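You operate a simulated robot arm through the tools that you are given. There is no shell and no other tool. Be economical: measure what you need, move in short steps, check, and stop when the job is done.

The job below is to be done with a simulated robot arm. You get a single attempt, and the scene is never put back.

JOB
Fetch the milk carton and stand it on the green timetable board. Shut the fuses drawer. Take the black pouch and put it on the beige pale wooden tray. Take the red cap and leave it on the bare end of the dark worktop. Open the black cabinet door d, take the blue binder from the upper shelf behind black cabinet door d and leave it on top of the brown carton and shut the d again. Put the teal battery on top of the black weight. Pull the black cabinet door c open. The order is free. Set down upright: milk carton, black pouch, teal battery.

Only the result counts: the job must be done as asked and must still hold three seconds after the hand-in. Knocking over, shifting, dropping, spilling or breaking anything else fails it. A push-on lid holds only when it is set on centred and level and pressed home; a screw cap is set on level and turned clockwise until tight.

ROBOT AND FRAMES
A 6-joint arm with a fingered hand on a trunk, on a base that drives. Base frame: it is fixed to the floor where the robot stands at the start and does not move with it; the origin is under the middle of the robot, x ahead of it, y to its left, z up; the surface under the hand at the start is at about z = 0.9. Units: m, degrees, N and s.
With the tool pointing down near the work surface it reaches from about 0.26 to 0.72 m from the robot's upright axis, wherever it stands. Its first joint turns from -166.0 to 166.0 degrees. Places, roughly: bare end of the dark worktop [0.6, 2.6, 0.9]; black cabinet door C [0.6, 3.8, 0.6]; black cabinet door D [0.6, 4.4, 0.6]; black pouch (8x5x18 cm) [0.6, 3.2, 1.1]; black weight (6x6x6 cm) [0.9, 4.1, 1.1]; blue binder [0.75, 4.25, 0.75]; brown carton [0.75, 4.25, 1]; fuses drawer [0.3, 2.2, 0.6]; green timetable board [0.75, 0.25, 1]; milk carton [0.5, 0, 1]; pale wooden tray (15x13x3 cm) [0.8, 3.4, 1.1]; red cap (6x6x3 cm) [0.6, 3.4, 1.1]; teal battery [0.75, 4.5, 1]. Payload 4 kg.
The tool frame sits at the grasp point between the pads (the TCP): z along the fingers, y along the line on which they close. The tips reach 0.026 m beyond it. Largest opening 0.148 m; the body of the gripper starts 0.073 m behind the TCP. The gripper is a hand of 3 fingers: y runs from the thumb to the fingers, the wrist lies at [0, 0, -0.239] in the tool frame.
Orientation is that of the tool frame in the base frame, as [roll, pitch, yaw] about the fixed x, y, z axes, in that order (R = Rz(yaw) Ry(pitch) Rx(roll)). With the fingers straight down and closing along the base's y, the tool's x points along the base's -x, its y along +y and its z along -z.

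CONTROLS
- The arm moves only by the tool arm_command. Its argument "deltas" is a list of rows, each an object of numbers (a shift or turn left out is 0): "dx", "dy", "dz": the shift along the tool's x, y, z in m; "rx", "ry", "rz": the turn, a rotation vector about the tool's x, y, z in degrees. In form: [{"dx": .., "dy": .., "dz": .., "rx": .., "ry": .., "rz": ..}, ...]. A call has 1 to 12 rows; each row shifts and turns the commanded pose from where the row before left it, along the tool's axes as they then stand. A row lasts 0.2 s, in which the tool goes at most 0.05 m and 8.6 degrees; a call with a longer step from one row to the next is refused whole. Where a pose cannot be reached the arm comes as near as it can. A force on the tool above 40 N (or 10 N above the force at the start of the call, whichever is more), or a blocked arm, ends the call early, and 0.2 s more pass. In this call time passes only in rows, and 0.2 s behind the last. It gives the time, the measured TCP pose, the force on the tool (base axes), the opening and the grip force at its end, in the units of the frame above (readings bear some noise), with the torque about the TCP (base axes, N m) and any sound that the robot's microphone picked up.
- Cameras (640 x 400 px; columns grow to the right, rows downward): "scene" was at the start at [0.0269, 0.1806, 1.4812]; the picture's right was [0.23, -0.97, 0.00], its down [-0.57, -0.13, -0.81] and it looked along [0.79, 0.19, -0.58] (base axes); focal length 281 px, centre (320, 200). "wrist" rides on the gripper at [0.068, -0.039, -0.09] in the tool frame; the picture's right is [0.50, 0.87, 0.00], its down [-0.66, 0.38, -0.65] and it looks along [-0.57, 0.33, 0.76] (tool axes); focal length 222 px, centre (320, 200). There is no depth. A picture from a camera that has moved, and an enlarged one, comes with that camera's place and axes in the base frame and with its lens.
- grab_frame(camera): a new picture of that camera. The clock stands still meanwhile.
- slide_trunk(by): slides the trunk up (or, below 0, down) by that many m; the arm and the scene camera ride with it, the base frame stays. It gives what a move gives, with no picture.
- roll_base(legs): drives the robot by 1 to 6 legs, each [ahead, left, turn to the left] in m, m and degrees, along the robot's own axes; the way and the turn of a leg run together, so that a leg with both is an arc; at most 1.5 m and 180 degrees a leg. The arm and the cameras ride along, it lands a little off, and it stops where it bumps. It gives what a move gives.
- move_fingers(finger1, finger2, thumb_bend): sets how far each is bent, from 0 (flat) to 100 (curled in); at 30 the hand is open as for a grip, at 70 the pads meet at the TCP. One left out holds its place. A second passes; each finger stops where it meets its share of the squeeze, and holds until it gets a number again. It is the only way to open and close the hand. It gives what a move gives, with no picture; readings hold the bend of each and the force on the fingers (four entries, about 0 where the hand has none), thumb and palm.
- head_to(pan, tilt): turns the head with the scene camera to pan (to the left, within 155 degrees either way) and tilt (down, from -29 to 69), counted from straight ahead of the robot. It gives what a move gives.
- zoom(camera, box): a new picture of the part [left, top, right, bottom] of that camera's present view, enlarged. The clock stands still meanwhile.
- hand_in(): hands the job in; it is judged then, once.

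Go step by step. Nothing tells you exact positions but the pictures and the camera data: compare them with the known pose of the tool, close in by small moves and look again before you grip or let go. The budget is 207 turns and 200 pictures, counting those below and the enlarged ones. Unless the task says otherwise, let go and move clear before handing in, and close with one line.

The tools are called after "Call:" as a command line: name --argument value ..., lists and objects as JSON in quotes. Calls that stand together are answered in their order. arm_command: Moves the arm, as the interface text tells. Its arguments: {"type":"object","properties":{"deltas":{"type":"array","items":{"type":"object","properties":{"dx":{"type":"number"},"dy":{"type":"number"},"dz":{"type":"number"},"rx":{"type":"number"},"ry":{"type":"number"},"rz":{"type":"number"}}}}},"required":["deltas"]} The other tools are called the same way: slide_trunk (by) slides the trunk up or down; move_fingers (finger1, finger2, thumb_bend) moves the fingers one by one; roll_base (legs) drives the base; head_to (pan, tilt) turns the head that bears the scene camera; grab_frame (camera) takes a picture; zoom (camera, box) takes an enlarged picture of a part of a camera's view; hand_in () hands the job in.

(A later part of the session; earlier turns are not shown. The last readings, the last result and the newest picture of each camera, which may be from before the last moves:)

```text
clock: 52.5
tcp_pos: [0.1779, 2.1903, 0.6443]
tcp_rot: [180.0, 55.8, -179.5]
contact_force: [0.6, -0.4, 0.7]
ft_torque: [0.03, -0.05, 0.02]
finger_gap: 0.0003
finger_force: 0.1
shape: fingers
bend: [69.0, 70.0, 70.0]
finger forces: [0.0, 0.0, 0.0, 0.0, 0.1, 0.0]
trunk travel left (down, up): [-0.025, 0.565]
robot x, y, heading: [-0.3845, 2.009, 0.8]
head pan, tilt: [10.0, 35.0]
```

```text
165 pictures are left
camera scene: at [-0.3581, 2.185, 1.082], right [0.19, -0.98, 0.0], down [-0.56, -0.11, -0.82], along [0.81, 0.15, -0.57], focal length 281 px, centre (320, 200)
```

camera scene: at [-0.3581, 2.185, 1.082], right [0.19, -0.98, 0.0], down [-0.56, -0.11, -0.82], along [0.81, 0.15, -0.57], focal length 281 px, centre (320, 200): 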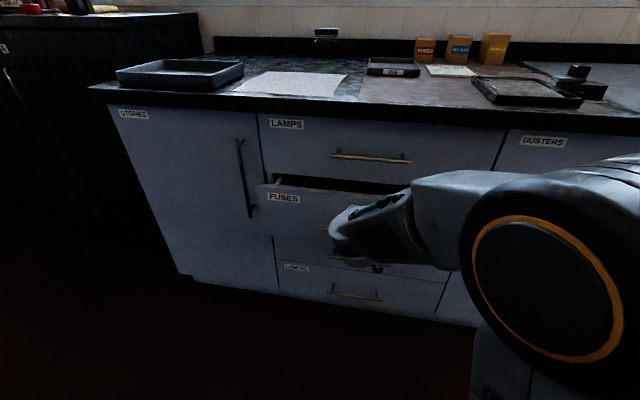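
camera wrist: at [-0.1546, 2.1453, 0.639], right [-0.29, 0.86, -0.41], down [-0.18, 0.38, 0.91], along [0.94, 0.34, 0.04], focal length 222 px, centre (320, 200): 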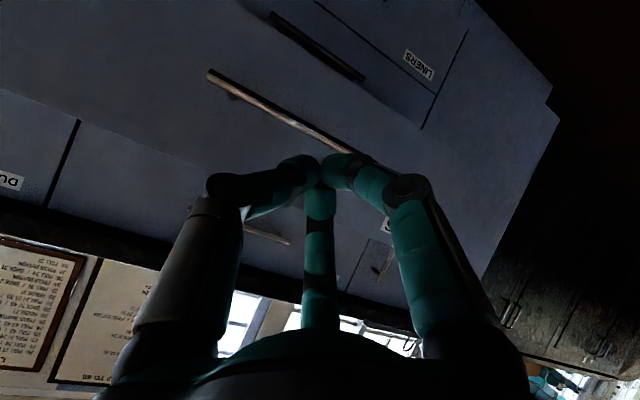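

Call:
roll_base --legs '[[0.05, 0, 0]]'

Call:
zoom --camera "scene" --box '[200, 80, 520, 330]'

```text
clock: 53.4
tcp_pos: [0.2284, 2.1887, 0.6442]
tcp_rot: [-180.0, 55.8, -179.4]
contact_force: [-0.8, -0.6, 0.2]
ft_torque: [-0.01, 0.01, 0.0]
finger_gap: 0.0002
finger_force: 0.0
shape: fingers
bend: [69.0, 70.0, 70.0]
finger forces: [0.1, 0.0, 0.1, 0.0, 0.0, 0.0]
trunk travel left (down, up): [-0.025, 0.565]
robot x, y, heading: [-0.3322, 2.01, 0.7]
head pan, tilt: [10.0, 35.0]
```

```text
1.60 times, centred on (360, 205) of scene
camera zoom: at [-0.3077, 2.1856, 1.082], right [0.19, -0.98, 0.0], down [-0.56, -0.11, -0.82], along [0.8, 0.15, -0.57], focal length 450 px, centre (256, 192)
```

zoom: 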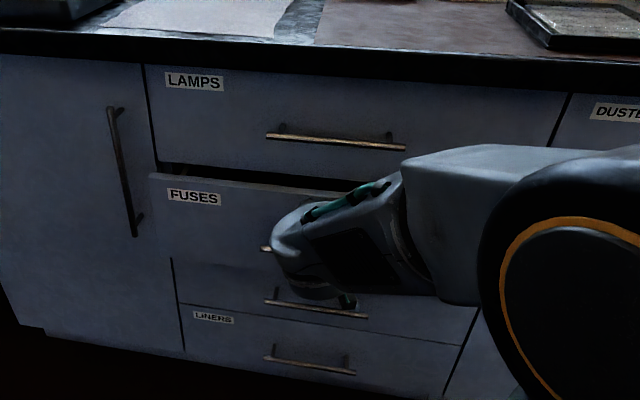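

Nearly closed. I finish with force-limited arm steps.

Call:
arm_command --deltas '[{"dz": 0.0124, "dx": -0.0084}, {"dz": 0.0124, "dx": -0.0084}, {"dz": 0.0083, "dx": -0.0056}, {"dz": 0.0083, "dx": -0.0056}]'

Call:
zoom --camera "scene" --box '[200, 80, 520, 330]'

```text
clock: 54.4
tcp_pos: [0.2781, 2.1905, 0.6447]
tcp_rot: [-180.0, 55.8, -179.4]
contact_force: [0.8, 0.1, -0.4]
ft_torque: [0.01, 0.0, 0.03]
finger_gap: 0.0007
finger_force: 0.0
shape: fingers
bend: [69.0, 70.0, 70.0]
finger forces: [0.2, 0.0, 0.1, 0.0, 0.0, 0.0]
trunk travel left (down, up): [-0.025, 0.565]
robot x, y, heading: [-0.3335, 2.009, 0.8]
head pan, tilt: [10.0, 35.0]
```

```text
1.60 times, centred on (360, 205) of scene
camera zoom: at [-0.3078, 2.1856, 1.082], right [0.19, -0.98, 0.0], down [-0.56, -0.11, -0.82], along [0.81, 0.15, -0.57], focal length 450 px, centre (256, 192)
```

zoom: 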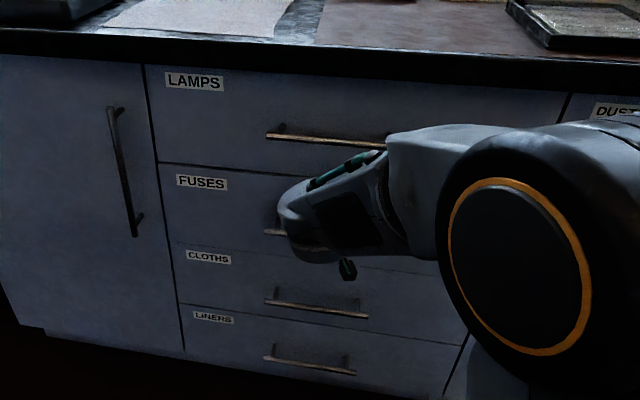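

Call:
arm_command --deltas '[{"dz": 0.0066, "dx": -0.0045}, {"dz": 0.0066, "dx": -0.0045}, {"dz": 0.0042, "dx": -0.0028}]'

Call:
zoom --camera "scene" --box '[200, 80, 520, 330]'

```text
clock: 55.3
tcp_pos: [0.2947, 2.1889, 0.6433]
tcp_rot: [-180.0, 55.6, -179.4]
contact_force: [-19.1, -2.3, 4.7]
ft_torque: [-0.05, 0.01, -0.14]
finger_gap: 0.0
finger_force: 13.3
shape: fingers
bend: [69.0, 71.0, 71.0]
finger forces: [0.0, 10.5, 0.0, 0.0, 15.6, 0.0]
trunk travel left (down, up): [-0.025, 0.565]
robot x, y, heading: [-0.3342, 2.0128, 0.6]
head pan, tilt: [10.0, 35.0]
stopped in row 3: the force on the tool passed its limit at 44 N (the readings are from after the stop); the commanded pose is now the measured one
```

```text
1.60 times, centred on (360, 205) of scene
camera zoom: at [-0.31, 2.1852, 1.0822], right [0.19, -0.98, 0.0], down [-0.56, -0.11, -0.82], along [0.81, 0.15, -0.57], focal length 450 px, centre (256, 192)
```

zoom: 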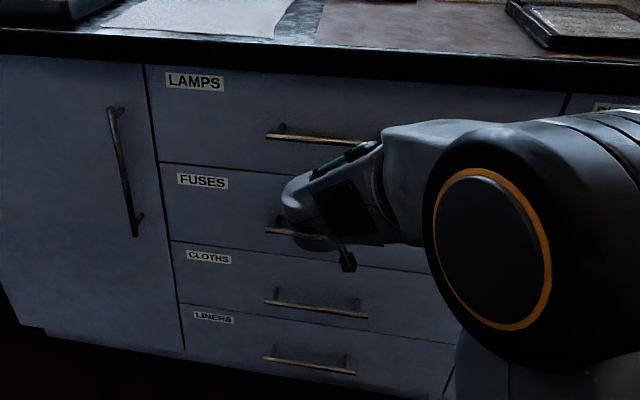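

Drawer shut firmly. I back off along the tool axis, then drive back and raise the trunk.

Call:
arm_command --deltas '[{"dz": -0.02}, {"dz": -0.04}, {"dz": -0.04}]'

Call:
roll_base --legs '[[-0.3, 0, 0]]'

Call:
slide_trunk --by 0.4

Call:
head_to --pan 50 --tilt 30

Call:
grab_frame --camera "scene"

```text
clock: 56.1
tcp_pos: [0.214, 2.1864, 0.6999]
tcp_rot: [180.0, 55.5, -179.4]
contact_force: [-0.6, 0.3, -0.2]
ft_torque: [0.01, 0.0, 0.0]
finger_gap: 0.0004
finger_force: 0.0
shape: fingers
bend: [69.0, 70.0, 70.0]
finger forces: [0.0, 0.0, 0.1, 0.0, 0.0, 0.0]
trunk travel left (down, up): [-0.025, 0.565]
robot x, y, heading: [-0.3314, 2.0127, 0.6]
head pan, tilt: [10.0, 35.0]
```

```text
clock: 58.1
tcp_pos: [-0.0906, 2.1882, 0.7009]
tcp_rot: [-180.0, 55.6, -178.9]
contact_force: [-0.1, -0.2, -0.5]
ft_torque: [0.01, -0.05, 0.03]
finger_gap: 0.0005
finger_force: 0.1
shape: fingers
bend: [69.0, 70.0, 70.0]
finger forces: [0.1, 0.0, 0.1, 0.0, 0.0, 0.0]
trunk travel left (down, up): [-0.025, 0.565]
robot x, y, heading: [-0.6391, 2.0006, 1.4]
head pan, tilt: [10.0, 35.0]
```

```text
clock: 62.0
tcp_pos: [-0.0911, 2.1881, 1.0997]
tcp_rot: [-179.9, 55.6, -179.0]
contact_force: [-0.2, 0.0, -0.6]
ft_torque: [-0.02, 0.0, 0.0]
finger_gap: 0.0009
finger_force: 0.0
shape: fingers
bend: [69.0, 70.0, 70.0]
finger forces: [0.1, 0.0, 0.0, 0.1, 0.0, 0.0]
trunk travel left (down, up): [-0.425, 0.165]
robot x, y, heading: [-0.6344, 2.0038, 1.3]
head pan, tilt: [10.0, 35.0]
```

```text
clock: 63.0
tcp_pos: [-0.09, 2.1872, 1.1003]
tcp_rot: [180.0, 55.6, -178.9]
contact_force: [-0.5, 0.4, -1.1]
ft_torque: [0.02, -0.05, 0.01]
finger_gap: 0.0007
finger_force: 0.1
shape: fingers
bend: [69.0, 70.0, 70.0]
finger forces: [0.0, 0.0, 0.1, 0.1, 0.1, 0.0]
trunk travel left (down, up): [-0.425, 0.165]
robot x, y, heading: [-0.6381, 2.0054, 1.1]
head pan, tilt: [50.0, 30.0]
```

```text
161 pictures are left
camera scene: at [-0.6418, 2.234, 1.4898], right [0.78, -0.63, 0.0], down [-0.31, -0.39, -0.87], along [0.54, 0.67, -0.5], focal length 281 px, centre (320, 200)
```

scene: 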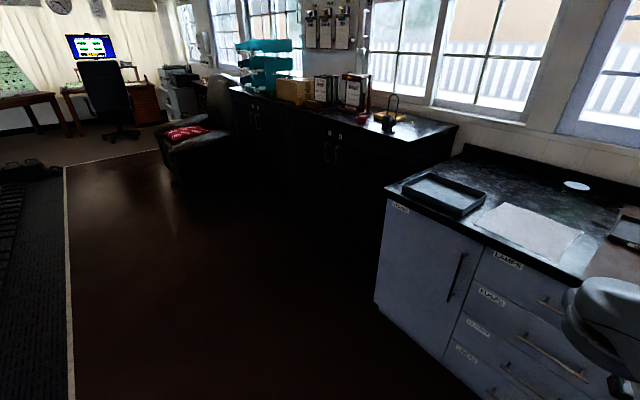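

Next stop is the black cabinet with pouch, cap and tray. I put the hand back to pointing down and drive there.

Call:
arm_command --deltas '[{"ry": 8.5}, {"ry": 8.5}, {"ry": 8.5}, {"ry": 8.5}, {"ry": 8.5}, {"ry": 8.5}, {"ry": 4.6}]'

Call:
roll_base --legs '[[0, 1.1, 0]]'

Call:
head_to --pan 25 --tilt 25

Call:
grab_frame --camera "scene"

Call:
head_to --pan -25 --tilt 25

Call:
grab_frame --camera "scene"

```text
clock: 64.6
tcp_pos: [-0.0901, 2.1876, 1.0991]
tcp_rot: [180.0, -0.1, -179.0]
contact_force: [0.4, -0.9, -0.4]
ft_torque: [-0.03, -0.02, -0.02]
finger_gap: 0.0004
finger_force: 0.0
shape: fingers
bend: [69.0, 70.0, 70.0]
finger forces: [0.1, 0.0, 0.0, 0.1, 0.0, 0.0]
trunk travel left (down, up): [-0.425, 0.165]
robot x, y, heading: [-0.6349, 2.0052, 1.2]
head pan, tilt: [50.0, 30.0]
```

```text
clock: 70.2
tcp_pos: [-0.1177, 3.2682, 1.0999]
tcp_rot: [-180.0, 0.0, -178.5]
contact_force: [-0.5, -0.9, 0.2]
ft_torque: [0.0, -0.01, -0.03]
finger_gap: 0.0004
finger_force: 0.1
shape: fingers
bend: [69.0, 70.0, 70.0]
finger forces: [0.1, 0.0, 0.1, 0.1, 0.0, 0.0]
trunk travel left (down, up): [-0.425, 0.165]
robot x, y, heading: [-0.665, 3.0816, 1.4]
head pan, tilt: [50.0, 30.0]
```

```text
clock: 71.1
tcp_pos: [-0.1178, 3.2662, 1.1006]
tcp_rot: [-180.0, 0.0, -178.6]
contact_force: [0.0, -0.8, 1.2]
ft_torque: [-0.01, -0.03, 0.01]
finger_gap: 0.0002
finger_force: 0.1
shape: fingers
bend: [69.0, 70.0, 70.0]
finger forces: [0.1, 0.0, 0.0, 0.0, 0.0, 0.0]
trunk travel left (down, up): [-0.425, 0.165]
robot x, y, heading: [-0.6643, 3.0832, 1.6]
head pan, tilt: [25.0, 25.0]
```

```text
160 pictures are left
camera scene: at [-0.643, 3.2814, 1.4977], right [0.45, -0.89, 0.0], down [-0.38, -0.19, -0.91], along [0.81, 0.41, -0.42], focal length 281 px, centre (320, 200)
```

scene: 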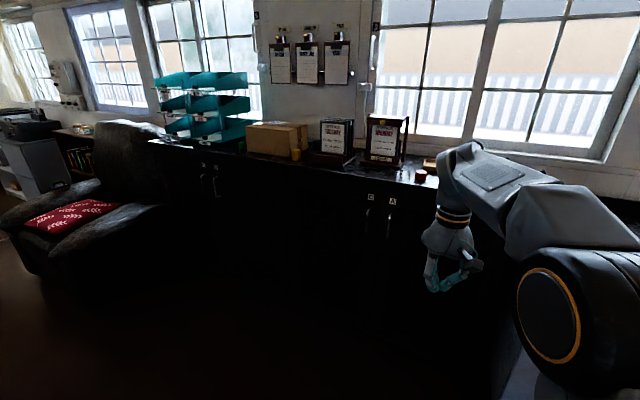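

```text
clock: 72.2
tcp_pos: [-0.1171, 3.2676, 1.0998]
tcp_rot: [-180.0, 0.0, -178.7]
contact_force: [-0.1, 0.0, 0.3]
ft_torque: [-0.01, 0.01, 0.01]
finger_gap: 0.0005
finger_force: 0.0
shape: fingers
bend: [69.0, 70.0, 70.0]
finger forces: [0.0, 0.0, 0.0, 0.1, 0.0, 0.1]
trunk travel left (down, up): [-0.425, 0.165]
robot x, y, heading: [-0.665, 3.0793, 1.1]
head pan, tilt: [-25.0, 25.0]
```

```text
159 pictures are left
camera scene: at [-0.6409, 3.2035, 1.4977], right [-0.4, -0.92, 0.0], down [-0.39, 0.17, -0.91], along [0.83, -0.36, -0.42], focal length 281 px, centre (320, 200)
```

scene: 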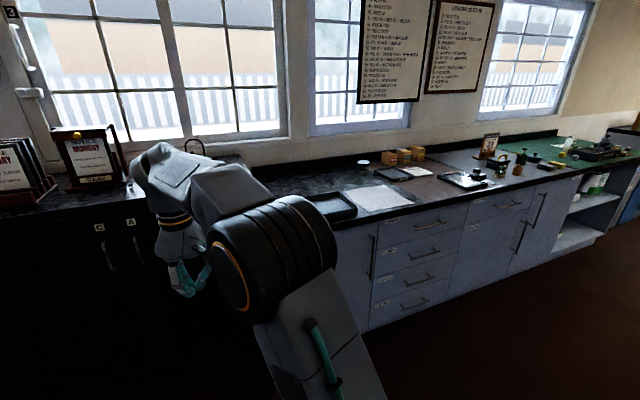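

The arm blocks the view; I swing it to the right and drive left a little, then look.

Call:
arm_command --deltas '[{"dy": -0.049}, {"dy": -0.049}, {"dy": -0.049}, {"dy": -0.049}, {"dy": -0.049}, {"dy": -0.049}, {"dy": -0.049}, {"dy": -0.049}, {"dy": -0.049}, {"dy": -0.049}, {"dy": -0.049}]'

Call:
roll_base --legs '[[0.25, 0.25, 0]]'

Call:
head_to --pan 0 --tilt 25

Call:
grab_frame --camera "scene"

```text
clock: 74.6
tcp_pos: [-0.1049, 2.7301, 1.0985]
tcp_rot: [-179.9, 0.1, -178.6]
contact_force: [-0.6, 0.9, 0.4]
ft_torque: [-0.02, 0.0, 0.0]
finger_gap: 0.0004
finger_force: 0.1
shape: fingers
bend: [69.0, 70.0, 70.0]
finger forces: [0.0, 0.0, 0.0, 0.0, 0.0, 0.1]
trunk travel left (down, up): [-0.425, 0.165]
robot x, y, heading: [-0.6628, 3.0834, 1.8]
head pan, tilt: [-25.0, 25.0]
```

```text
clock: 76.9
tcp_pos: [0.1375, 2.9895, 1.0987]
tcp_rot: [-179.9, 0.1, -178.6]
contact_force: [-0.3, -0.5, 0.7]
ft_torque: [0.0, 0.01, -0.03]
finger_gap: 0.0006
finger_force: 0.1
shape: fingers
bend: [69.0, 70.0, 70.0]
finger forces: [0.0, 0.0, 0.1, 0.1, 0.0, 0.0]
trunk travel left (down, up): [-0.425, 0.165]
robot x, y, heading: [-0.4192, 3.3358, 2.0]
head pan, tilt: [-25.0, 25.0]
```

```text
clock: 77.8
tcp_pos: [0.1381, 2.9886, 1.0987]
tcp_rot: [-179.8, 0.0, -178.6]
contact_force: [0.0, -0.2, 0.0]
ft_torque: [0.0, -0.01, 0.01]
finger_gap: 0.0003
finger_force: 0.1
shape: fingers
bend: [69.0, 70.0, 70.0]
finger forces: [0.0, 0.0, 0.0, 0.1, 0.1, 0.0]
trunk travel left (down, up): [-0.425, 0.165]
robot x, y, heading: [-0.4192, 3.3366, 1.5]
head pan, tilt: [0.0, 25.0]
```

```text
158 pictures are left
camera scene: at [-0.3928, 3.4992, 1.4977], right [0.03, -1.0, 0.0], down [-0.42, -0.01, -0.91], along [0.91, 0.03, -0.42], focal length 281 px, centre (320, 200)
```

scene: 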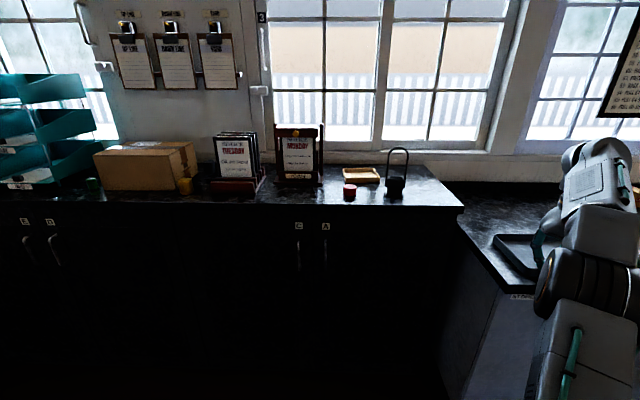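

Call:
zoom --camera "scene" --box '[260, 130, 460, 280]'

Call:
zoom --camera "scene" --box '[0, 130, 260, 280]'

```text
2.67 times, centred on (360, 205) of scene
camera zoom: at [-0.3928, 3.4992, 1.4977], right [0.03, -1.0, 0.0], down [-0.42, -0.01, -0.91], along [0.91, 0.03, -0.42], focal length 749 px, centre (213, 187)
```

zoom: 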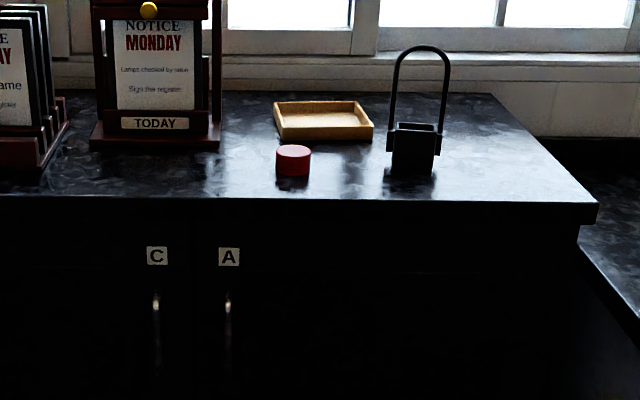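

```text
2.46 times, centred on (130, 205) of scene
camera zoom: at [-0.3928, 3.4992, 1.4977], right [0.03, -1.0, 0.0], down [-0.42, -0.01, -0.91], along [0.91, 0.03, -0.42], focal length 692 px, centre (788, 188)
```

zoom: 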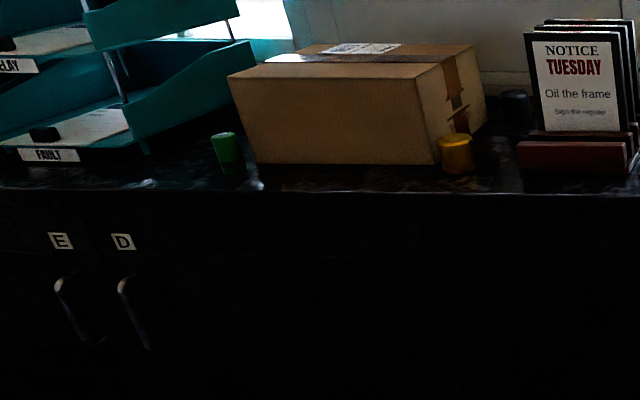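

The cabinet top height needs better measurement; I drive closer and use parallax.

Call:
slide_trunk --by 0.1

Call:
roll_base --legs '[[0.22, 0, 0]]'

Call:
head_to --pan 0 --tilt 35

Call:
zoom --camera "scene" --box '[240, 100, 480, 250]'

Call:
grab_frame --camera "scene"

```text
clock: 79.1
tcp_pos: [0.1383, 2.9879, 1.1982]
tcp_rot: [-180.0, 0.1, -178.7]
contact_force: [-0.1, -0.9, 0.1]
ft_torque: [0.03, -0.02, -0.02]
finger_gap: 0.0006
finger_force: 0.0
shape: fingers
bend: [69.0, 70.0, 70.0]
finger forces: [0.0, 0.0, 0.0, 0.0, 0.0, 0.0]
trunk travel left (down, up): [-0.525, 0.065]
robot x, y, heading: [-0.421, 3.3367, 1.7]
head pan, tilt: [0.0, 25.0]
```

```text
clock: 80.8
tcp_pos: [0.3582, 2.9949, 1.1977]
tcp_rot: [-179.9, 0.1, -178.6]
contact_force: [-0.3, -0.4, -0.1]
ft_torque: [0.0, 0.01, -0.03]
finger_gap: 0.0005
finger_force: 0.0
shape: fingers
bend: [69.0, 70.0, 70.0]
finger forces: [0.0, 0.0, 0.0, 0.0, 0.0, 0.0]
trunk travel left (down, up): [-0.525, 0.065]
robot x, y, heading: [-0.2034, 3.3437, 1.6]
head pan, tilt: [0.0, 25.0]
```

```text
clock: 81.5
tcp_pos: [0.358, 2.9957, 1.1971]
tcp_rot: [-179.8, 0.2, -178.6]
contact_force: [0.2, 0.5, 0.2]
ft_torque: [0.02, 0.01, 0.03]
finger_gap: 0.0004
finger_force: 0.1
shape: fingers
bend: [69.0, 70.0, 70.0]
finger forces: [0.0, 0.1, 0.1, 0.0, 0.0, 0.0]
trunk travel left (down, up): [-0.525, 0.065]
robot x, y, heading: [-0.201, 3.3418, 1.5]
head pan, tilt: [0.0, 35.0]
```

```text
2.67 times, centred on (360, 175) of scene
camera zoom: at [-0.1774, 3.5056, 1.582], right [0.03, -1.0, 0.0], down [-0.57, -0.02, -0.82], along [0.82, 0.02, -0.57], focal length 749 px, centre (213, 267)
```

zoom: 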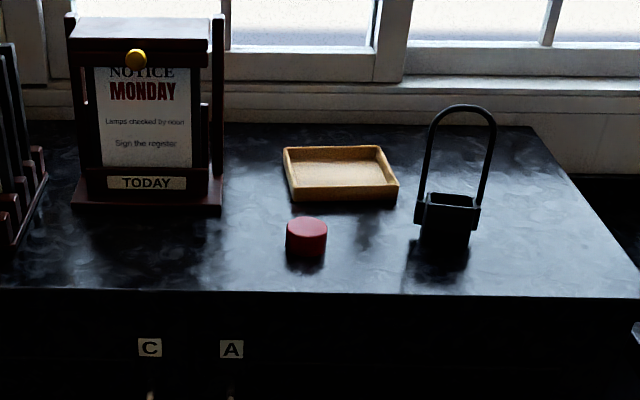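

```text
154 pictures are left
camera scene: at [-0.1774, 3.5056, 1.582], right [0.03, -1.0, 0.0], down [-0.57, -0.02, -0.82], along [0.82, 0.02, -0.57], focal length 281 px, centre (320, 200)
```

scene: 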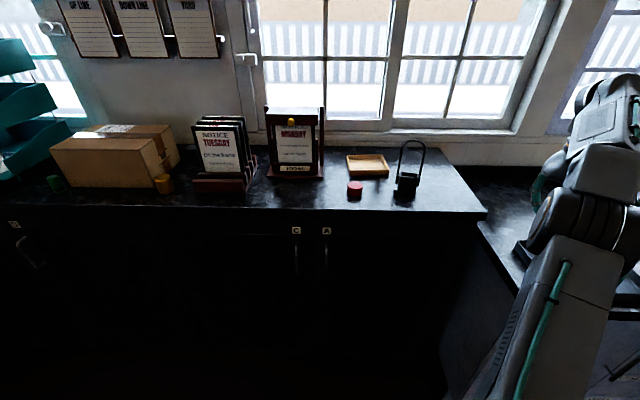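

Cabinet top is around z≈1.03–1.05, its front edge x≈0.57. I go closer to work there.

Call:
roll_base --legs '[[0.22, 0.0, -1.5]]'

Call:
move_fingers --finger1 30 --finger2 30 --thumb_bend 30

Call:
head_to --pan -8 --tilt 45

Call:
grab_frame --camera "scene"

Call:
grab_frame --camera "wrist"

```text
clock: 83.3
tcp_pos: [0.5735, 2.9823, 1.198]
tcp_rot: [-179.9, 0.1, 179.7]
contact_force: [0.2, -0.1, 0.3]
ft_torque: [0.03, 0.04, -0.03]
finger_gap: 0.0003
finger_force: 0.2
shape: fingers
bend: [69.0, 70.0, 70.0]
finger forces: [0.0, 0.0, 0.0, 0.0, 0.0, 0.0]
trunk travel left (down, up): [-0.525, 0.065]
robot x, y, heading: [0.0282, 3.3495, 0.0]
head pan, tilt: [0.0, 35.0]
```

```text
clock: 84.3
tcp_pos: [0.5737, 2.9829, 1.1983]
tcp_rot: [-179.9, 0.1, 179.7]
contact_force: [0.9, -0.4, 0.3]
ft_torque: [0.01, -0.03, 0.01]
finger_gap: 0.1266
finger_force: 0.0
shape: fingers
bend: [30.0, 30.0, 30.0]
finger forces: [0.1, 0.1, 0.0, 0.0, 0.1, 0.0]
trunk travel left (down, up): [-0.525, 0.065]
robot x, y, heading: [0.0277, 3.347, 0.2]
head pan, tilt: [0.0, 35.0]
```

```text
clock: 85.0
tcp_pos: [0.574, 2.9824, 1.1984]
tcp_rot: [-180.0, 0.1, 179.8]
contact_force: [-0.4, 0.4, -0.3]
ft_torque: [-0.03, 0.01, 0.01]
finger_gap: 0.1262
finger_force: 0.1
shape: fingers
bend: [30.0, 30.0, 30.0]
finger forces: [0.1, 0.0, 0.0, 0.0, 0.0, 0.0]
trunk travel left (down, up): [-0.525, 0.065]
robot x, y, heading: [0.0246, 3.3484, 0.0]
head pan, tilt: [-8.0, 45.0]
```

```text
153 pictures are left
camera scene: at [0.0465, 3.497, 1.5672], right [-0.14, -0.99, 0.0], down [-0.7, 0.1, -0.71], along [0.7, -0.1, -0.71], focal length 281 px, centre (320, 200)
```

scene: 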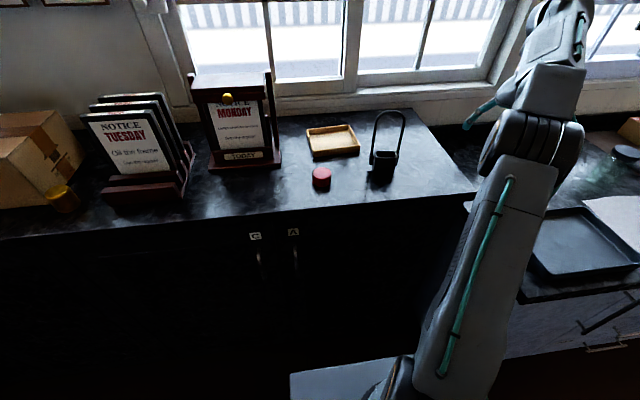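

```text
152 pictures are left
camera wrist: at [0.5064, 2.9438, 1.2878], right [-0.5, 0.87, 0.0], down [0.66, 0.38, 0.65], along [0.57, 0.32, -0.76], focal length 222 px, centre (320, 200)
```

wrist: 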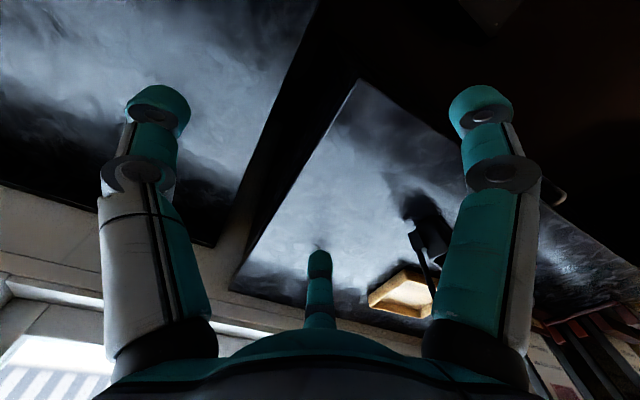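

Triangulated: cabinet top z≈1.045, corner (0.535, 3.00). I zoom to place the items.

Call:
zoom --camera "scene" --box '[280, 95, 440, 215]'

Call:
zoom --camera "wrist" --box '[350, 160, 470, 330]'

```text
3.33 times, centred on (360, 155) of scene
camera zoom: at [0.0465, 3.497, 1.5672], right [-0.14, -0.99, 0.0], down [-0.7, 0.1, -0.71], along [0.7, -0.1, -0.71], focal length 936 px, centre (187, 350)
```

zoom: 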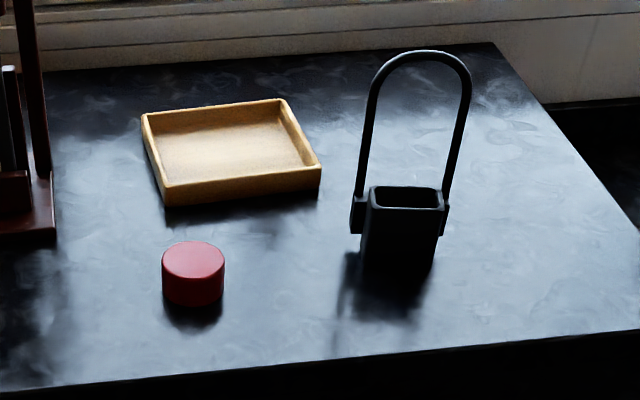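

```text
2.35 times, centred on (410, 245) of wrist
camera zoom: at [0.5064, 2.9438, 1.2878], right [-0.5, 0.87, 0.0], down [0.66, 0.38, 0.65], along [0.57, 0.32, -0.76], focal length 523 px, centre (108, 94)
```

zoom: 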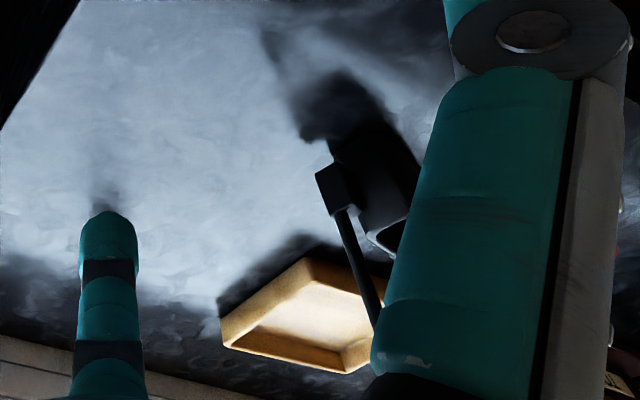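

Pouch ≈(0.67,3.225), loop top z≈1.225 with its bar turned ~20°; cap (0.632,3.408); tray centre (0.804,3.349). I raise, close distance, and turn the hand so it can hook the pouch's loop.

Call:
slide_trunk --by 0.065

Call:
arm_command --deltas '[{"dz": -0.03, "rz": -8.5}, {"dz": -0.03, "rz": -8.5}, {"rz": -8.5}, {"rz": -8.5}, {"rz": -8.5}, {"rz": -8.5}, {"rz": -8.5}, {"rz": -8.5}, {"rz": -2}]'

Call:
roll_base --legs '[[0.1, 0, 0]]'

Call:
grab_frame --camera "scene"

Call:
grab_frame --camera "wrist"

```text
clock: 86.0
tcp_pos: [0.5736, 2.9821, 1.2619]
tcp_rot: [-179.9, 0.0, 179.8]
contact_force: [-0.3, -0.5, -0.8]
ft_torque: [-0.01, -0.02, -0.02]
finger_gap: 0.1267
finger_force: 0.0
shape: fingers
bend: [30.0, 30.0, 30.0]
finger forces: [0.1, 0.1, 0.0, 0.0, 0.0, 0.1]
trunk travel left (down, up): [-0.59, 0.0]
robot x, y, heading: [0.0244, 3.3417, 0.2]
head pan, tilt: [-8.0, 45.0]
```

```text
clock: 88.0
tcp_pos: [0.5341, 3.2877, 1.0977]
tcp_rot: [-177.2, -3.0, -115.0]
contact_force: [-1.2, -0.5, -0.1]
ft_torque: [-0.01, -0.05, -0.01]
finger_gap: 0.1271
finger_force: 0.1
shape: fingers
bend: [30.0, 30.0, 30.0]
finger forces: [0.0, 0.0, 0.1, 0.0, 0.1, 0.1]
out of reach, approached as far as the arm can: row 1, 2, 3, 4, 5, 6, 7, 8, 9
trunk travel left (down, up): [-0.59, 0.0]
robot x, y, heading: [0.0275, 3.3445, 0.1]
head pan, tilt: [-8.0, 45.0]
```

```text
clock: 89.2
tcp_pos: [0.6352, 3.2881, 1.0974]
tcp_rot: [-177.3, -3.0, -115.0]
contact_force: [1.0, 0.2, -0.1]
ft_torque: [-0.02, 0.0, 0.03]
finger_gap: 0.1266
finger_force: 0.2
shape: fingers
bend: [30.0, 30.0, 30.0]
finger forces: [0.0, 0.0, 0.0, 0.0, 0.0, 0.0]
trunk travel left (down, up): [-0.59, 0.0]
robot x, y, heading: [0.1211, 3.3462, 0.4]
head pan, tilt: [-8.0, 45.0]
```

```text
149 pictures are left
camera scene: at [0.1467, 3.4972, 1.6321], right [-0.14, -0.99, 0.0], down [-0.7, 0.1, -0.71], along [0.7, -0.1, -0.71], focal length 281 px, centre (320, 200)
```

scene: 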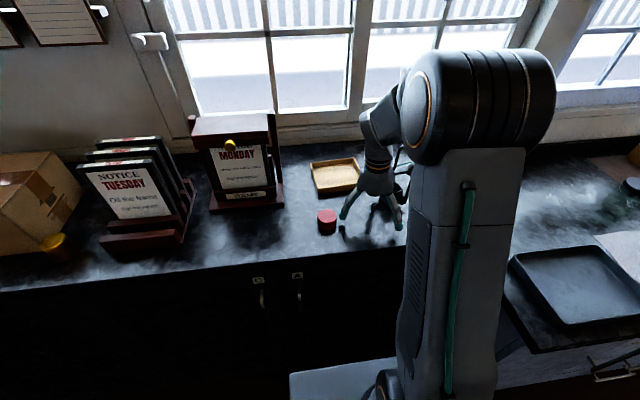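

```text
148 pictures are left
camera wrist: at [0.6398, 3.2159, 1.1926], right [-1.0, -0.09, -0.01], down [-0.08, 0.8, 0.6], along [-0.04, 0.6, -0.8], focal length 222 px, centre (320, 200)
```

wrist: 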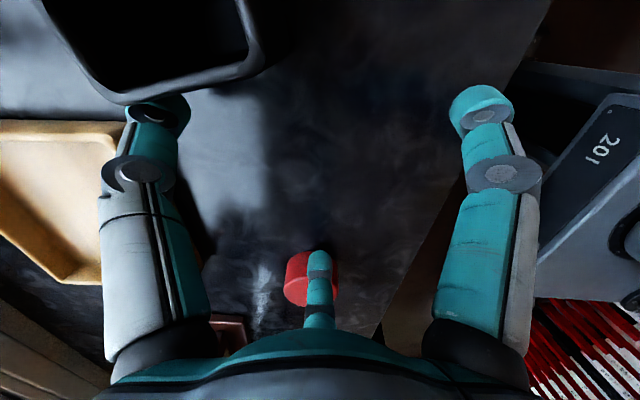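

The rotated pose was out of reach and the arm sagged close to the pouch, though without contact force. I look more closely before moving away.

Call:
zoom --camera "scene" --box '[280, 120, 440, 270]'

Call:
zoom --camera "wrist" --box '[0, 0, 320, 200]'

```text
2.67 times, centred on (360, 195) of scene
camera zoom: at [0.1467, 3.4972, 1.6321], right [-0.14, -0.99, 0.0], down [-0.7, 0.1, -0.71], along [0.7, -0.1, -0.71], focal length 749 px, centre (213, 213)
```

zoom: 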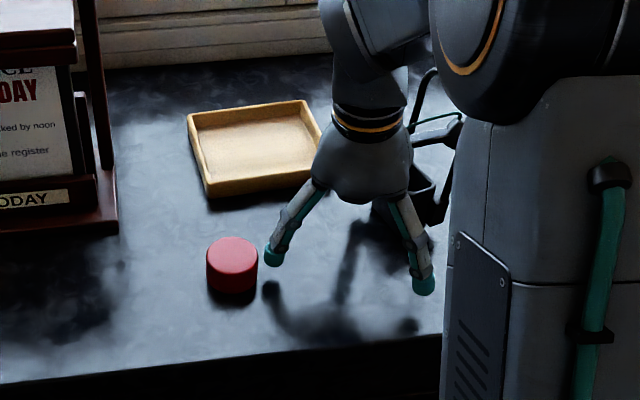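

```text
2.00 times, centred on (160, 100) of wrist
camera zoom: at [0.6398, 3.2159, 1.1926], right [-1.0, -0.09, -0.01], down [-0.08, 0.8, 0.6], along [-0.04, 0.6, -0.8], focal length 444 px, centre (640, 400)
```

zoom: 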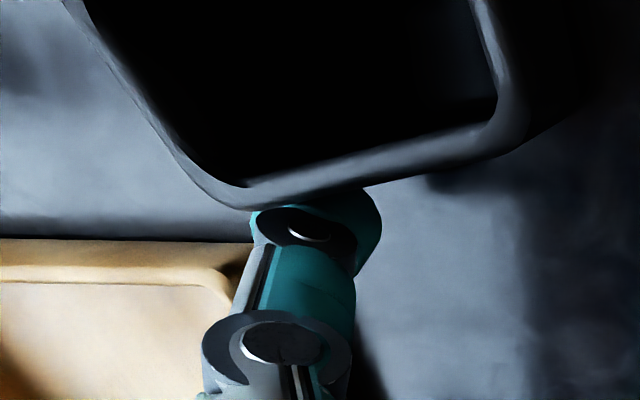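

The pouch still stands; the thumb is just left of it. I raise straight up in small steps first.

Call:
arm_command --deltas '[{"dz": -0.015}, {"dz": -0.015}]'

Call:
zoom --camera "scene" --box '[280, 120, 440, 270]'

```text
clock: 89.8
tcp_pos: [0.6319, 3.295, 1.1234]
tcp_rot: [-177.0, -3.4, -115.5]
contact_force: [-0.1, 0.3, 0.2]
ft_torque: [-0.01, -0.02, 0.02]
finger_gap: 0.1266
finger_force: 0.0
shape: fingers
bend: [30.0, 30.0, 30.0]
finger forces: [0.0, 0.1, 0.0, 0.0, 0.0, 0.0]
out of reach, approached as far as the arm can: row 2
trunk travel left (down, up): [-0.59, 0.0]
robot x, y, heading: [0.1217, 3.3445, 0.3]
head pan, tilt: [-8.0, 45.0]
```

```text
2.67 times, centred on (360, 195) of scene
camera zoom: at [0.1457, 3.4973, 1.6321], right [-0.14, -0.99, 0.0], down [-0.7, 0.1, -0.71], along [0.7, -0.1, -0.71], focal length 749 px, centre (213, 213)
```

zoom: 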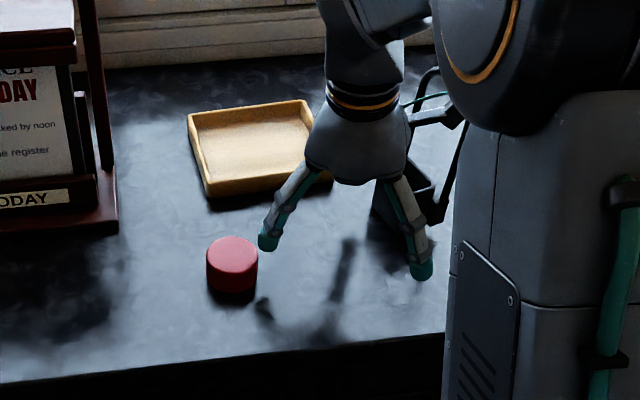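

Clear of the cap now. I slide left along the loop's plane to free the thumb, then turn the hand back.

Call:
arm_command --deltas '[{"dx": -0.03}, {"dx": -0.03}, {"rz": 8.5}, {"rz": 8.5}, {"rz": 8.5}, {"rz": 8.5}, {"rz": 8.5}, {"rz": 8.5}, {"rz": 8.5}]'

Call:
zoom --camera "scene" --box '[280, 120, 440, 270]'

```text
clock: 91.8
tcp_pos: [0.6577, 3.3502, 1.1207]
tcp_rot: [-175.9, 0.7, -174.6]
contact_force: [-1.0, 0.6, 0.4]
ft_torque: [0.07, -0.02, -0.01]
finger_gap: 0.1267
finger_force: 0.1
shape: fingers
bend: [30.0, 30.0, 30.0]
finger forces: [0.0, 0.0, 0.0, 0.0, 0.0, 0.1]
trunk travel left (down, up): [-0.59, 0.0]
robot x, y, heading: [0.1249, 3.347, 0.1]
head pan, tilt: [-8.0, 45.0]
```

```text
2.67 times, centred on (360, 195) of scene
camera zoom: at [0.1457, 3.4972, 1.6322], right [-0.14, -0.99, 0.0], down [-0.7, 0.1, -0.71], along [0.7, -0.1, -0.71], focal length 749 px, centre (213, 213)
```

zoom: 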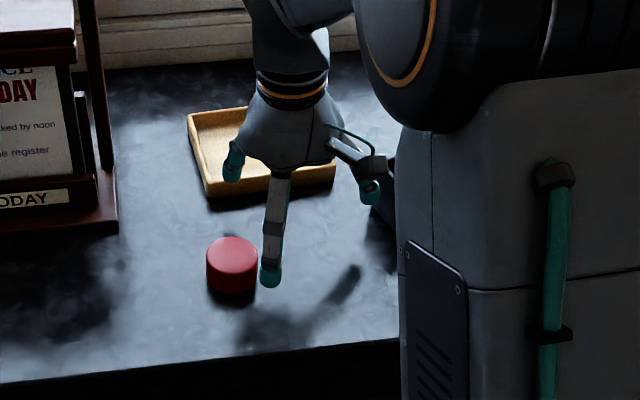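

Call:
arm_command --deltas '[{"dy": 0.03}, {"rx": -4.1, "rz": 5.4}, {"dz": -0.04}, {"dz": -0.04}, {"dz": -0.04}, {"dz": -0.04}, {"dz": -0.02}]'

Call:
grab_frame --camera "scene"

Call:
grab_frame --camera "wrist"

```text
clock: 93.4
tcp_pos: [0.6508, 3.378, 1.2979]
tcp_rot: [179.9, 1.0, -179.7]
contact_force: [0.6, 0.0, -0.5]
ft_torque: [0.02, -0.01, -0.01]
finger_gap: 0.1267
finger_force: 0.1
shape: fingers
bend: [30.0, 30.0, 30.0]
finger forces: [0.0, 0.0, 0.0, 0.0, 0.0, 0.1]
trunk travel left (down, up): [-0.59, 0.0]
robot x, y, heading: [0.1245, 3.3475, 0.0]
head pan, tilt: [-8.0, 45.0]
```

```text
143 pictures are left
camera scene: at [0.1456, 3.4972, 1.6321], right [-0.14, -0.99, 0.0], down [-0.7, 0.1, -0.71], along [0.7, -0.1, -0.71], focal length 281 px, centre (320, 200)
```

scene: 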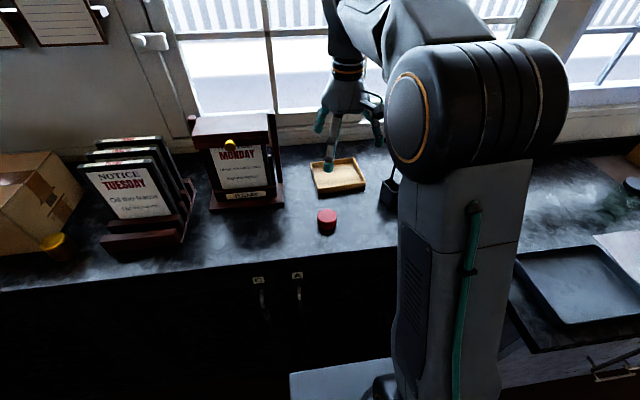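

```text
142 pictures are left
camera wrist: at [0.5826, 3.3389, 1.3873], right [-0.5, 0.86, -0.01], down [0.64, 0.38, 0.67], along [0.58, 0.33, -0.75], focal length 222 px, centre (320, 200)
```

wrist: 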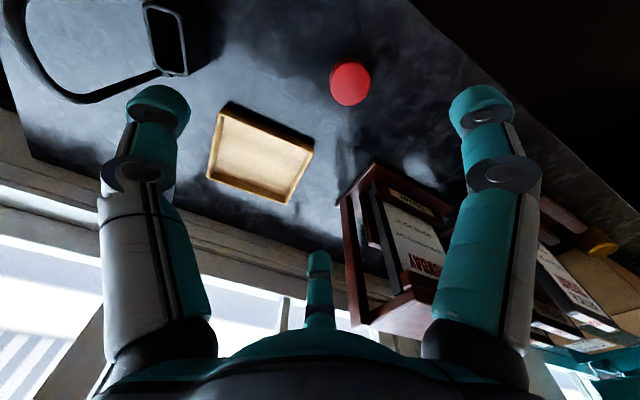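

Thanks to the hand's 120° symmetry only a 10° turn is needed to oppose the loop bar. I move above the pouch at this height.

Call:
arm_command --deltas '[{"rz": -5, "ry": -1}, {"rz": -5}, {"dy": -0.04}, {"dy": -0.04}, {"dy": -0.04}, {"dy": -0.03}]'

Call:
grab_frame --camera "wrist"

Call:
zoom --camera "scene" --box '[280, 60, 440, 270]'

```text
clock: 94.8
tcp_pos: [0.6791, 3.2324, 1.2985]
tcp_rot: [-179.8, 1.9, -169.9]
contact_force: [-0.2, -0.5, 0.2]
ft_torque: [0.02, -0.04, 0.0]
finger_gap: 0.1269
finger_force: 0.2
shape: fingers
bend: [30.0, 30.0, 30.0]
finger forces: [0.0, 0.0, 0.0, 0.0, 0.0, 0.0]
trunk travel left (down, up): [-0.59, 0.0]
robot x, y, heading: [0.1213, 3.3492, 0.1]
head pan, tilt: [-8.0, 45.0]
```

```text
141 pictures are left
camera wrist: at [0.6157, 3.1812, 1.3865], right [-0.65, 0.76, -0.02], down [0.56, 0.49, 0.67], along [0.52, 0.42, -0.74], focal length 222 px, centre (320, 200)
```

wrist: 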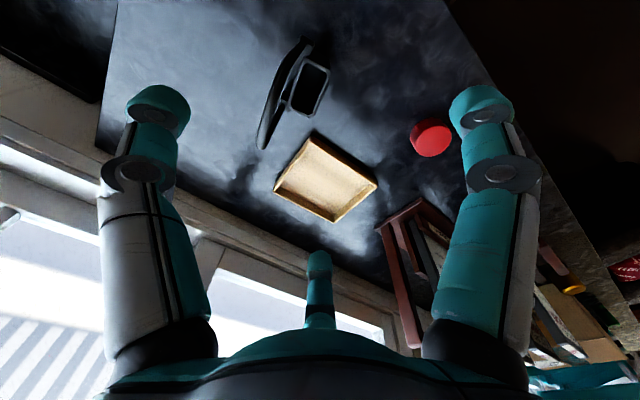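

```text
1.90 times, centred on (360, 165) of scene
camera zoom: at [0.1458, 3.4967, 1.6322], right [-0.14, -0.99, 0.0], down [-0.7, 0.1, -0.71], along [0.7, -0.1, -0.71], focal length 535 px, centre (244, 267)
```

zoom: 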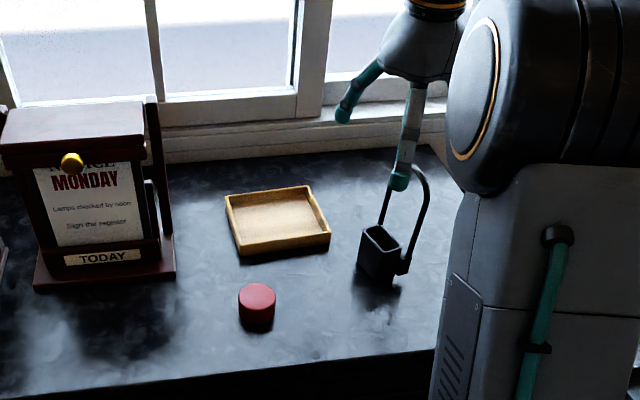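

Call:
zoom --camera "wrist" --box '[220, 10, 400, 160]'

Call:
zoom --camera "scene" --box '[360, 120, 440, 220]'

```text
2.67 times, centred on (310, 85) of wrist
camera zoom: at [0.6157, 3.1812, 1.3865], right [-0.65, 0.76, -0.02], down [0.56, 0.49, 0.67], along [0.52, 0.42, -0.74], focal length 592 px, centre (347, 507)
```

zoom: 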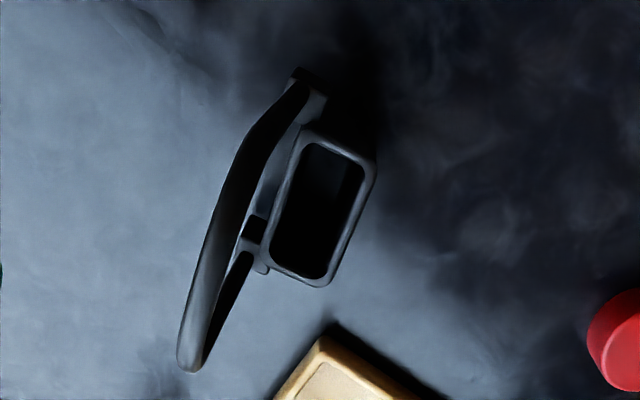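

```text
4.00 times, centred on (400, 170) of scene
camera zoom: at [0.1458, 3.4967, 1.6322], right [-0.14, -0.99, 0.0], down [-0.7, 0.1, -0.71], along [0.7, -0.1, -0.71], focal length 1124 px, centre (0, 320)
```

zoom: 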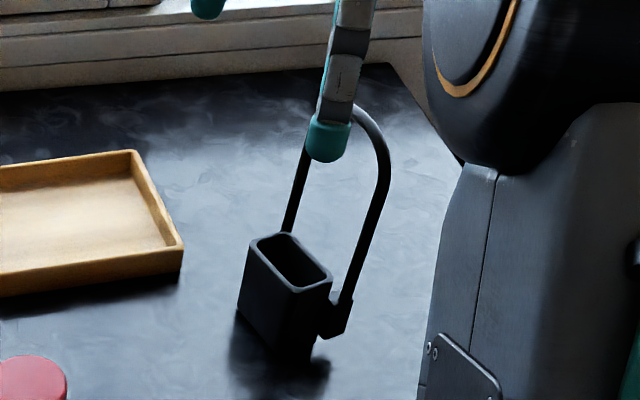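

The earlier pass turned the pouch (bar azimuth now ~35°), still standing; apex ≈(0.705, 3.19, 1.225). I turn the hand to match and centre over the loop.

Call:
arm_command --deltas '[{"rz": 8, "ry": 1.9}, {"rz": 8}, {"rz": 8}, {"rz": 8}, {"rz": 3}, {"dx": -0.02, "dy": -0.014}, {"dx": -0.021, "dy": -0.013}]'

Call:
grab_frame --camera "wrist"

Call:
grab_frame --camera "scene"

```text
clock: 96.4
tcp_pos: [0.7048, 3.1905, 1.3009]
tcp_rot: [180.0, 0.0, 155.2]
contact_force: [0.6, -0.3, 0.5]
ft_torque: [-0.01, 0.02, 0.05]
finger_gap: 0.1267
finger_force: 0.0
shape: fingers
bend: [30.0, 30.0, 30.0]
finger forces: [0.0, 0.0, 0.0, 0.1, 0.0, 0.1]
trunk travel left (down, up): [-0.59, 0.0]
robot x, y, heading: [0.1252, 3.3507, -0.0]
head pan, tilt: [-8.0, 45.0]
```

```text
137 pictures are left
camera wrist: at [0.6279, 3.1827, 1.3907], right [-0.09, 1.0, 0.0], down [0.75, 0.07, 0.65], along [0.65, 0.06, -0.76], focal length 222 px, centre (320, 200)
```

wrist: 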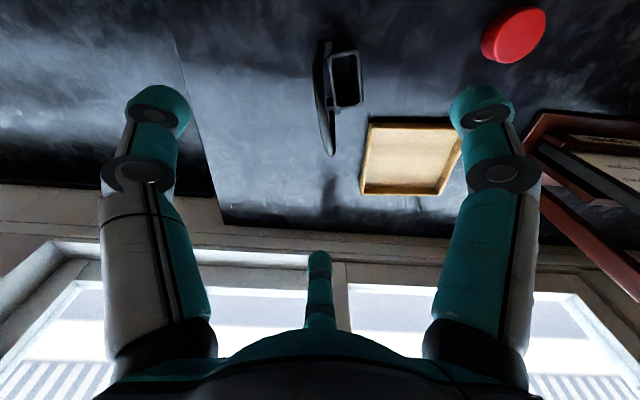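

```text
136 pictures are left
camera scene: at [0.1462, 3.4967, 1.6322], right [-0.14, -0.99, 0.0], down [-0.7, 0.1, -0.71], along [0.7, -0.1, -0.71], focal length 281 px, centre (320, 200)
```

scene: 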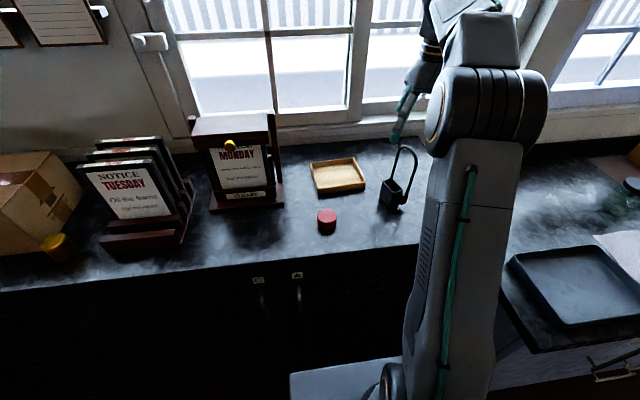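

Call:
zoom --camera "wrist" --box '[270, 20, 420, 170]'

Call:
zoom --camera "scene" --box '[360, 120, 440, 220]'

```text
2.67 times, centred on (345, 95) of wrist
camera zoom: at [0.6279, 3.1827, 1.3907], right [-0.09, 1.0, 0.0], down [0.75, 0.07, 0.65], along [0.65, 0.06, -0.76], focal length 592 px, centre (253, 480)
```

zoom: 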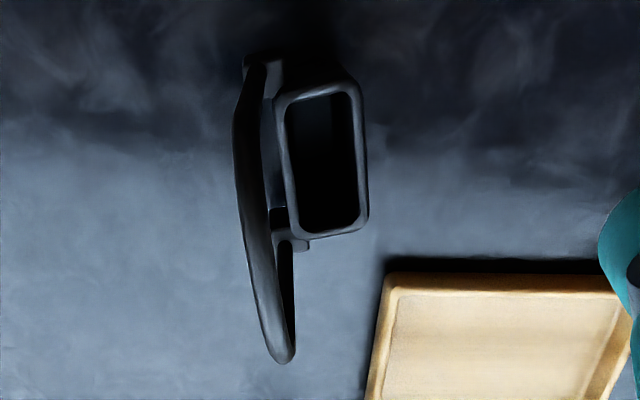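

```text
4.00 times, centred on (400, 170) of scene
camera zoom: at [0.1462, 3.4967, 1.6322], right [-0.14, -0.99, 0.0], down [-0.7, 0.1, -0.71], along [0.7, -0.1, -0.71], focal length 1124 px, centre (0, 320)
```

zoom: 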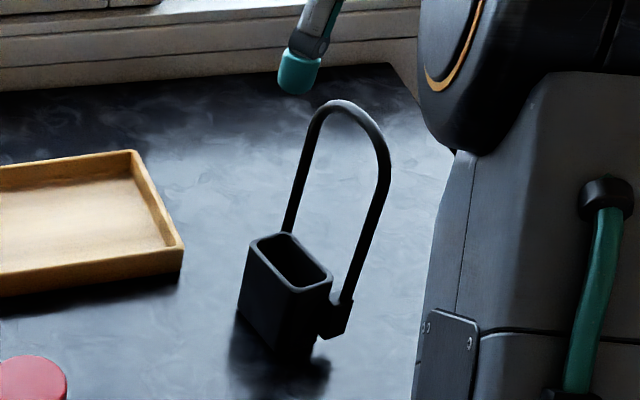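

The loop's plane lies at the pouch's back side, bar azimuth ~20–30°, apex ≈(0.705,3.19,1.215). I fine-turn and lower so the bar sits inside the finger basket.

Call:
arm_command --deltas '[{"rz": 5}, {"dz": 0.03}, {"dz": 0.03}]'

Call:
zoom --camera "scene" --box '[340, 60, 440, 220]'

Call:
grab_frame --camera "wrist"

```text
clock: 97.2
tcp_pos: [0.705, 3.1899, 1.2395]
tcp_rot: [-180.0, 0.1, 150.1]
contact_force: [0.2, 0.2, 0.6]
ft_torque: [-0.02, -0.02, 0.0]
finger_gap: 0.1269
finger_force: 0.0
shape: fingers
bend: [30.0, 30.0, 30.0]
finger forces: [0.1, 0.0, 0.0, 0.0, 0.1, 0.1]
trunk travel left (down, up): [-0.59, 0.0]
robot x, y, heading: [0.1221, 3.3501, 0.2]
head pan, tilt: [-8.0, 45.0]
```

```text
2.50 times, centred on (390, 140) of scene
camera zoom: at [0.1458, 3.4971, 1.6322], right [-0.14, -0.99, 0.0], down [-0.7, 0.1, -0.71], along [0.7, -0.1, -0.71], focal length 702 px, centre (145, 350)
```

zoom: 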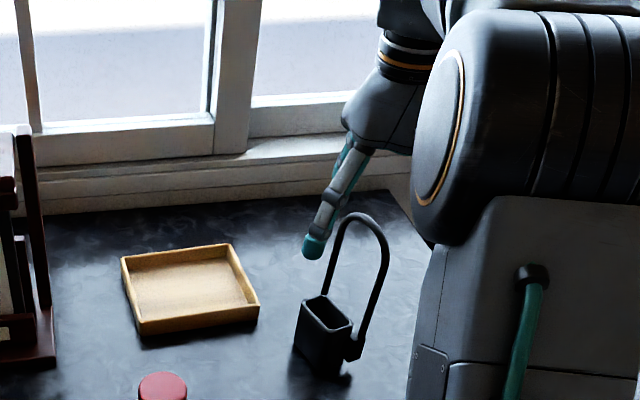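

```text
132 pictures are left
camera wrist: at [0.627, 3.1895, 1.3291], right [0.0, 1.0, 0.0], down [0.76, 0.0, 0.65], along [0.65, 0.0, -0.76], focal length 222 px, centre (320, 200)
```

wrist: 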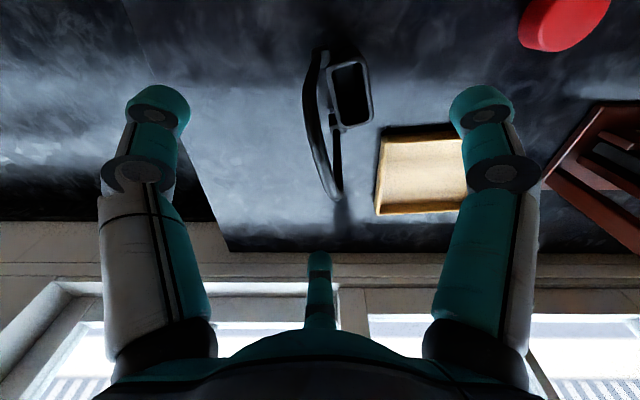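

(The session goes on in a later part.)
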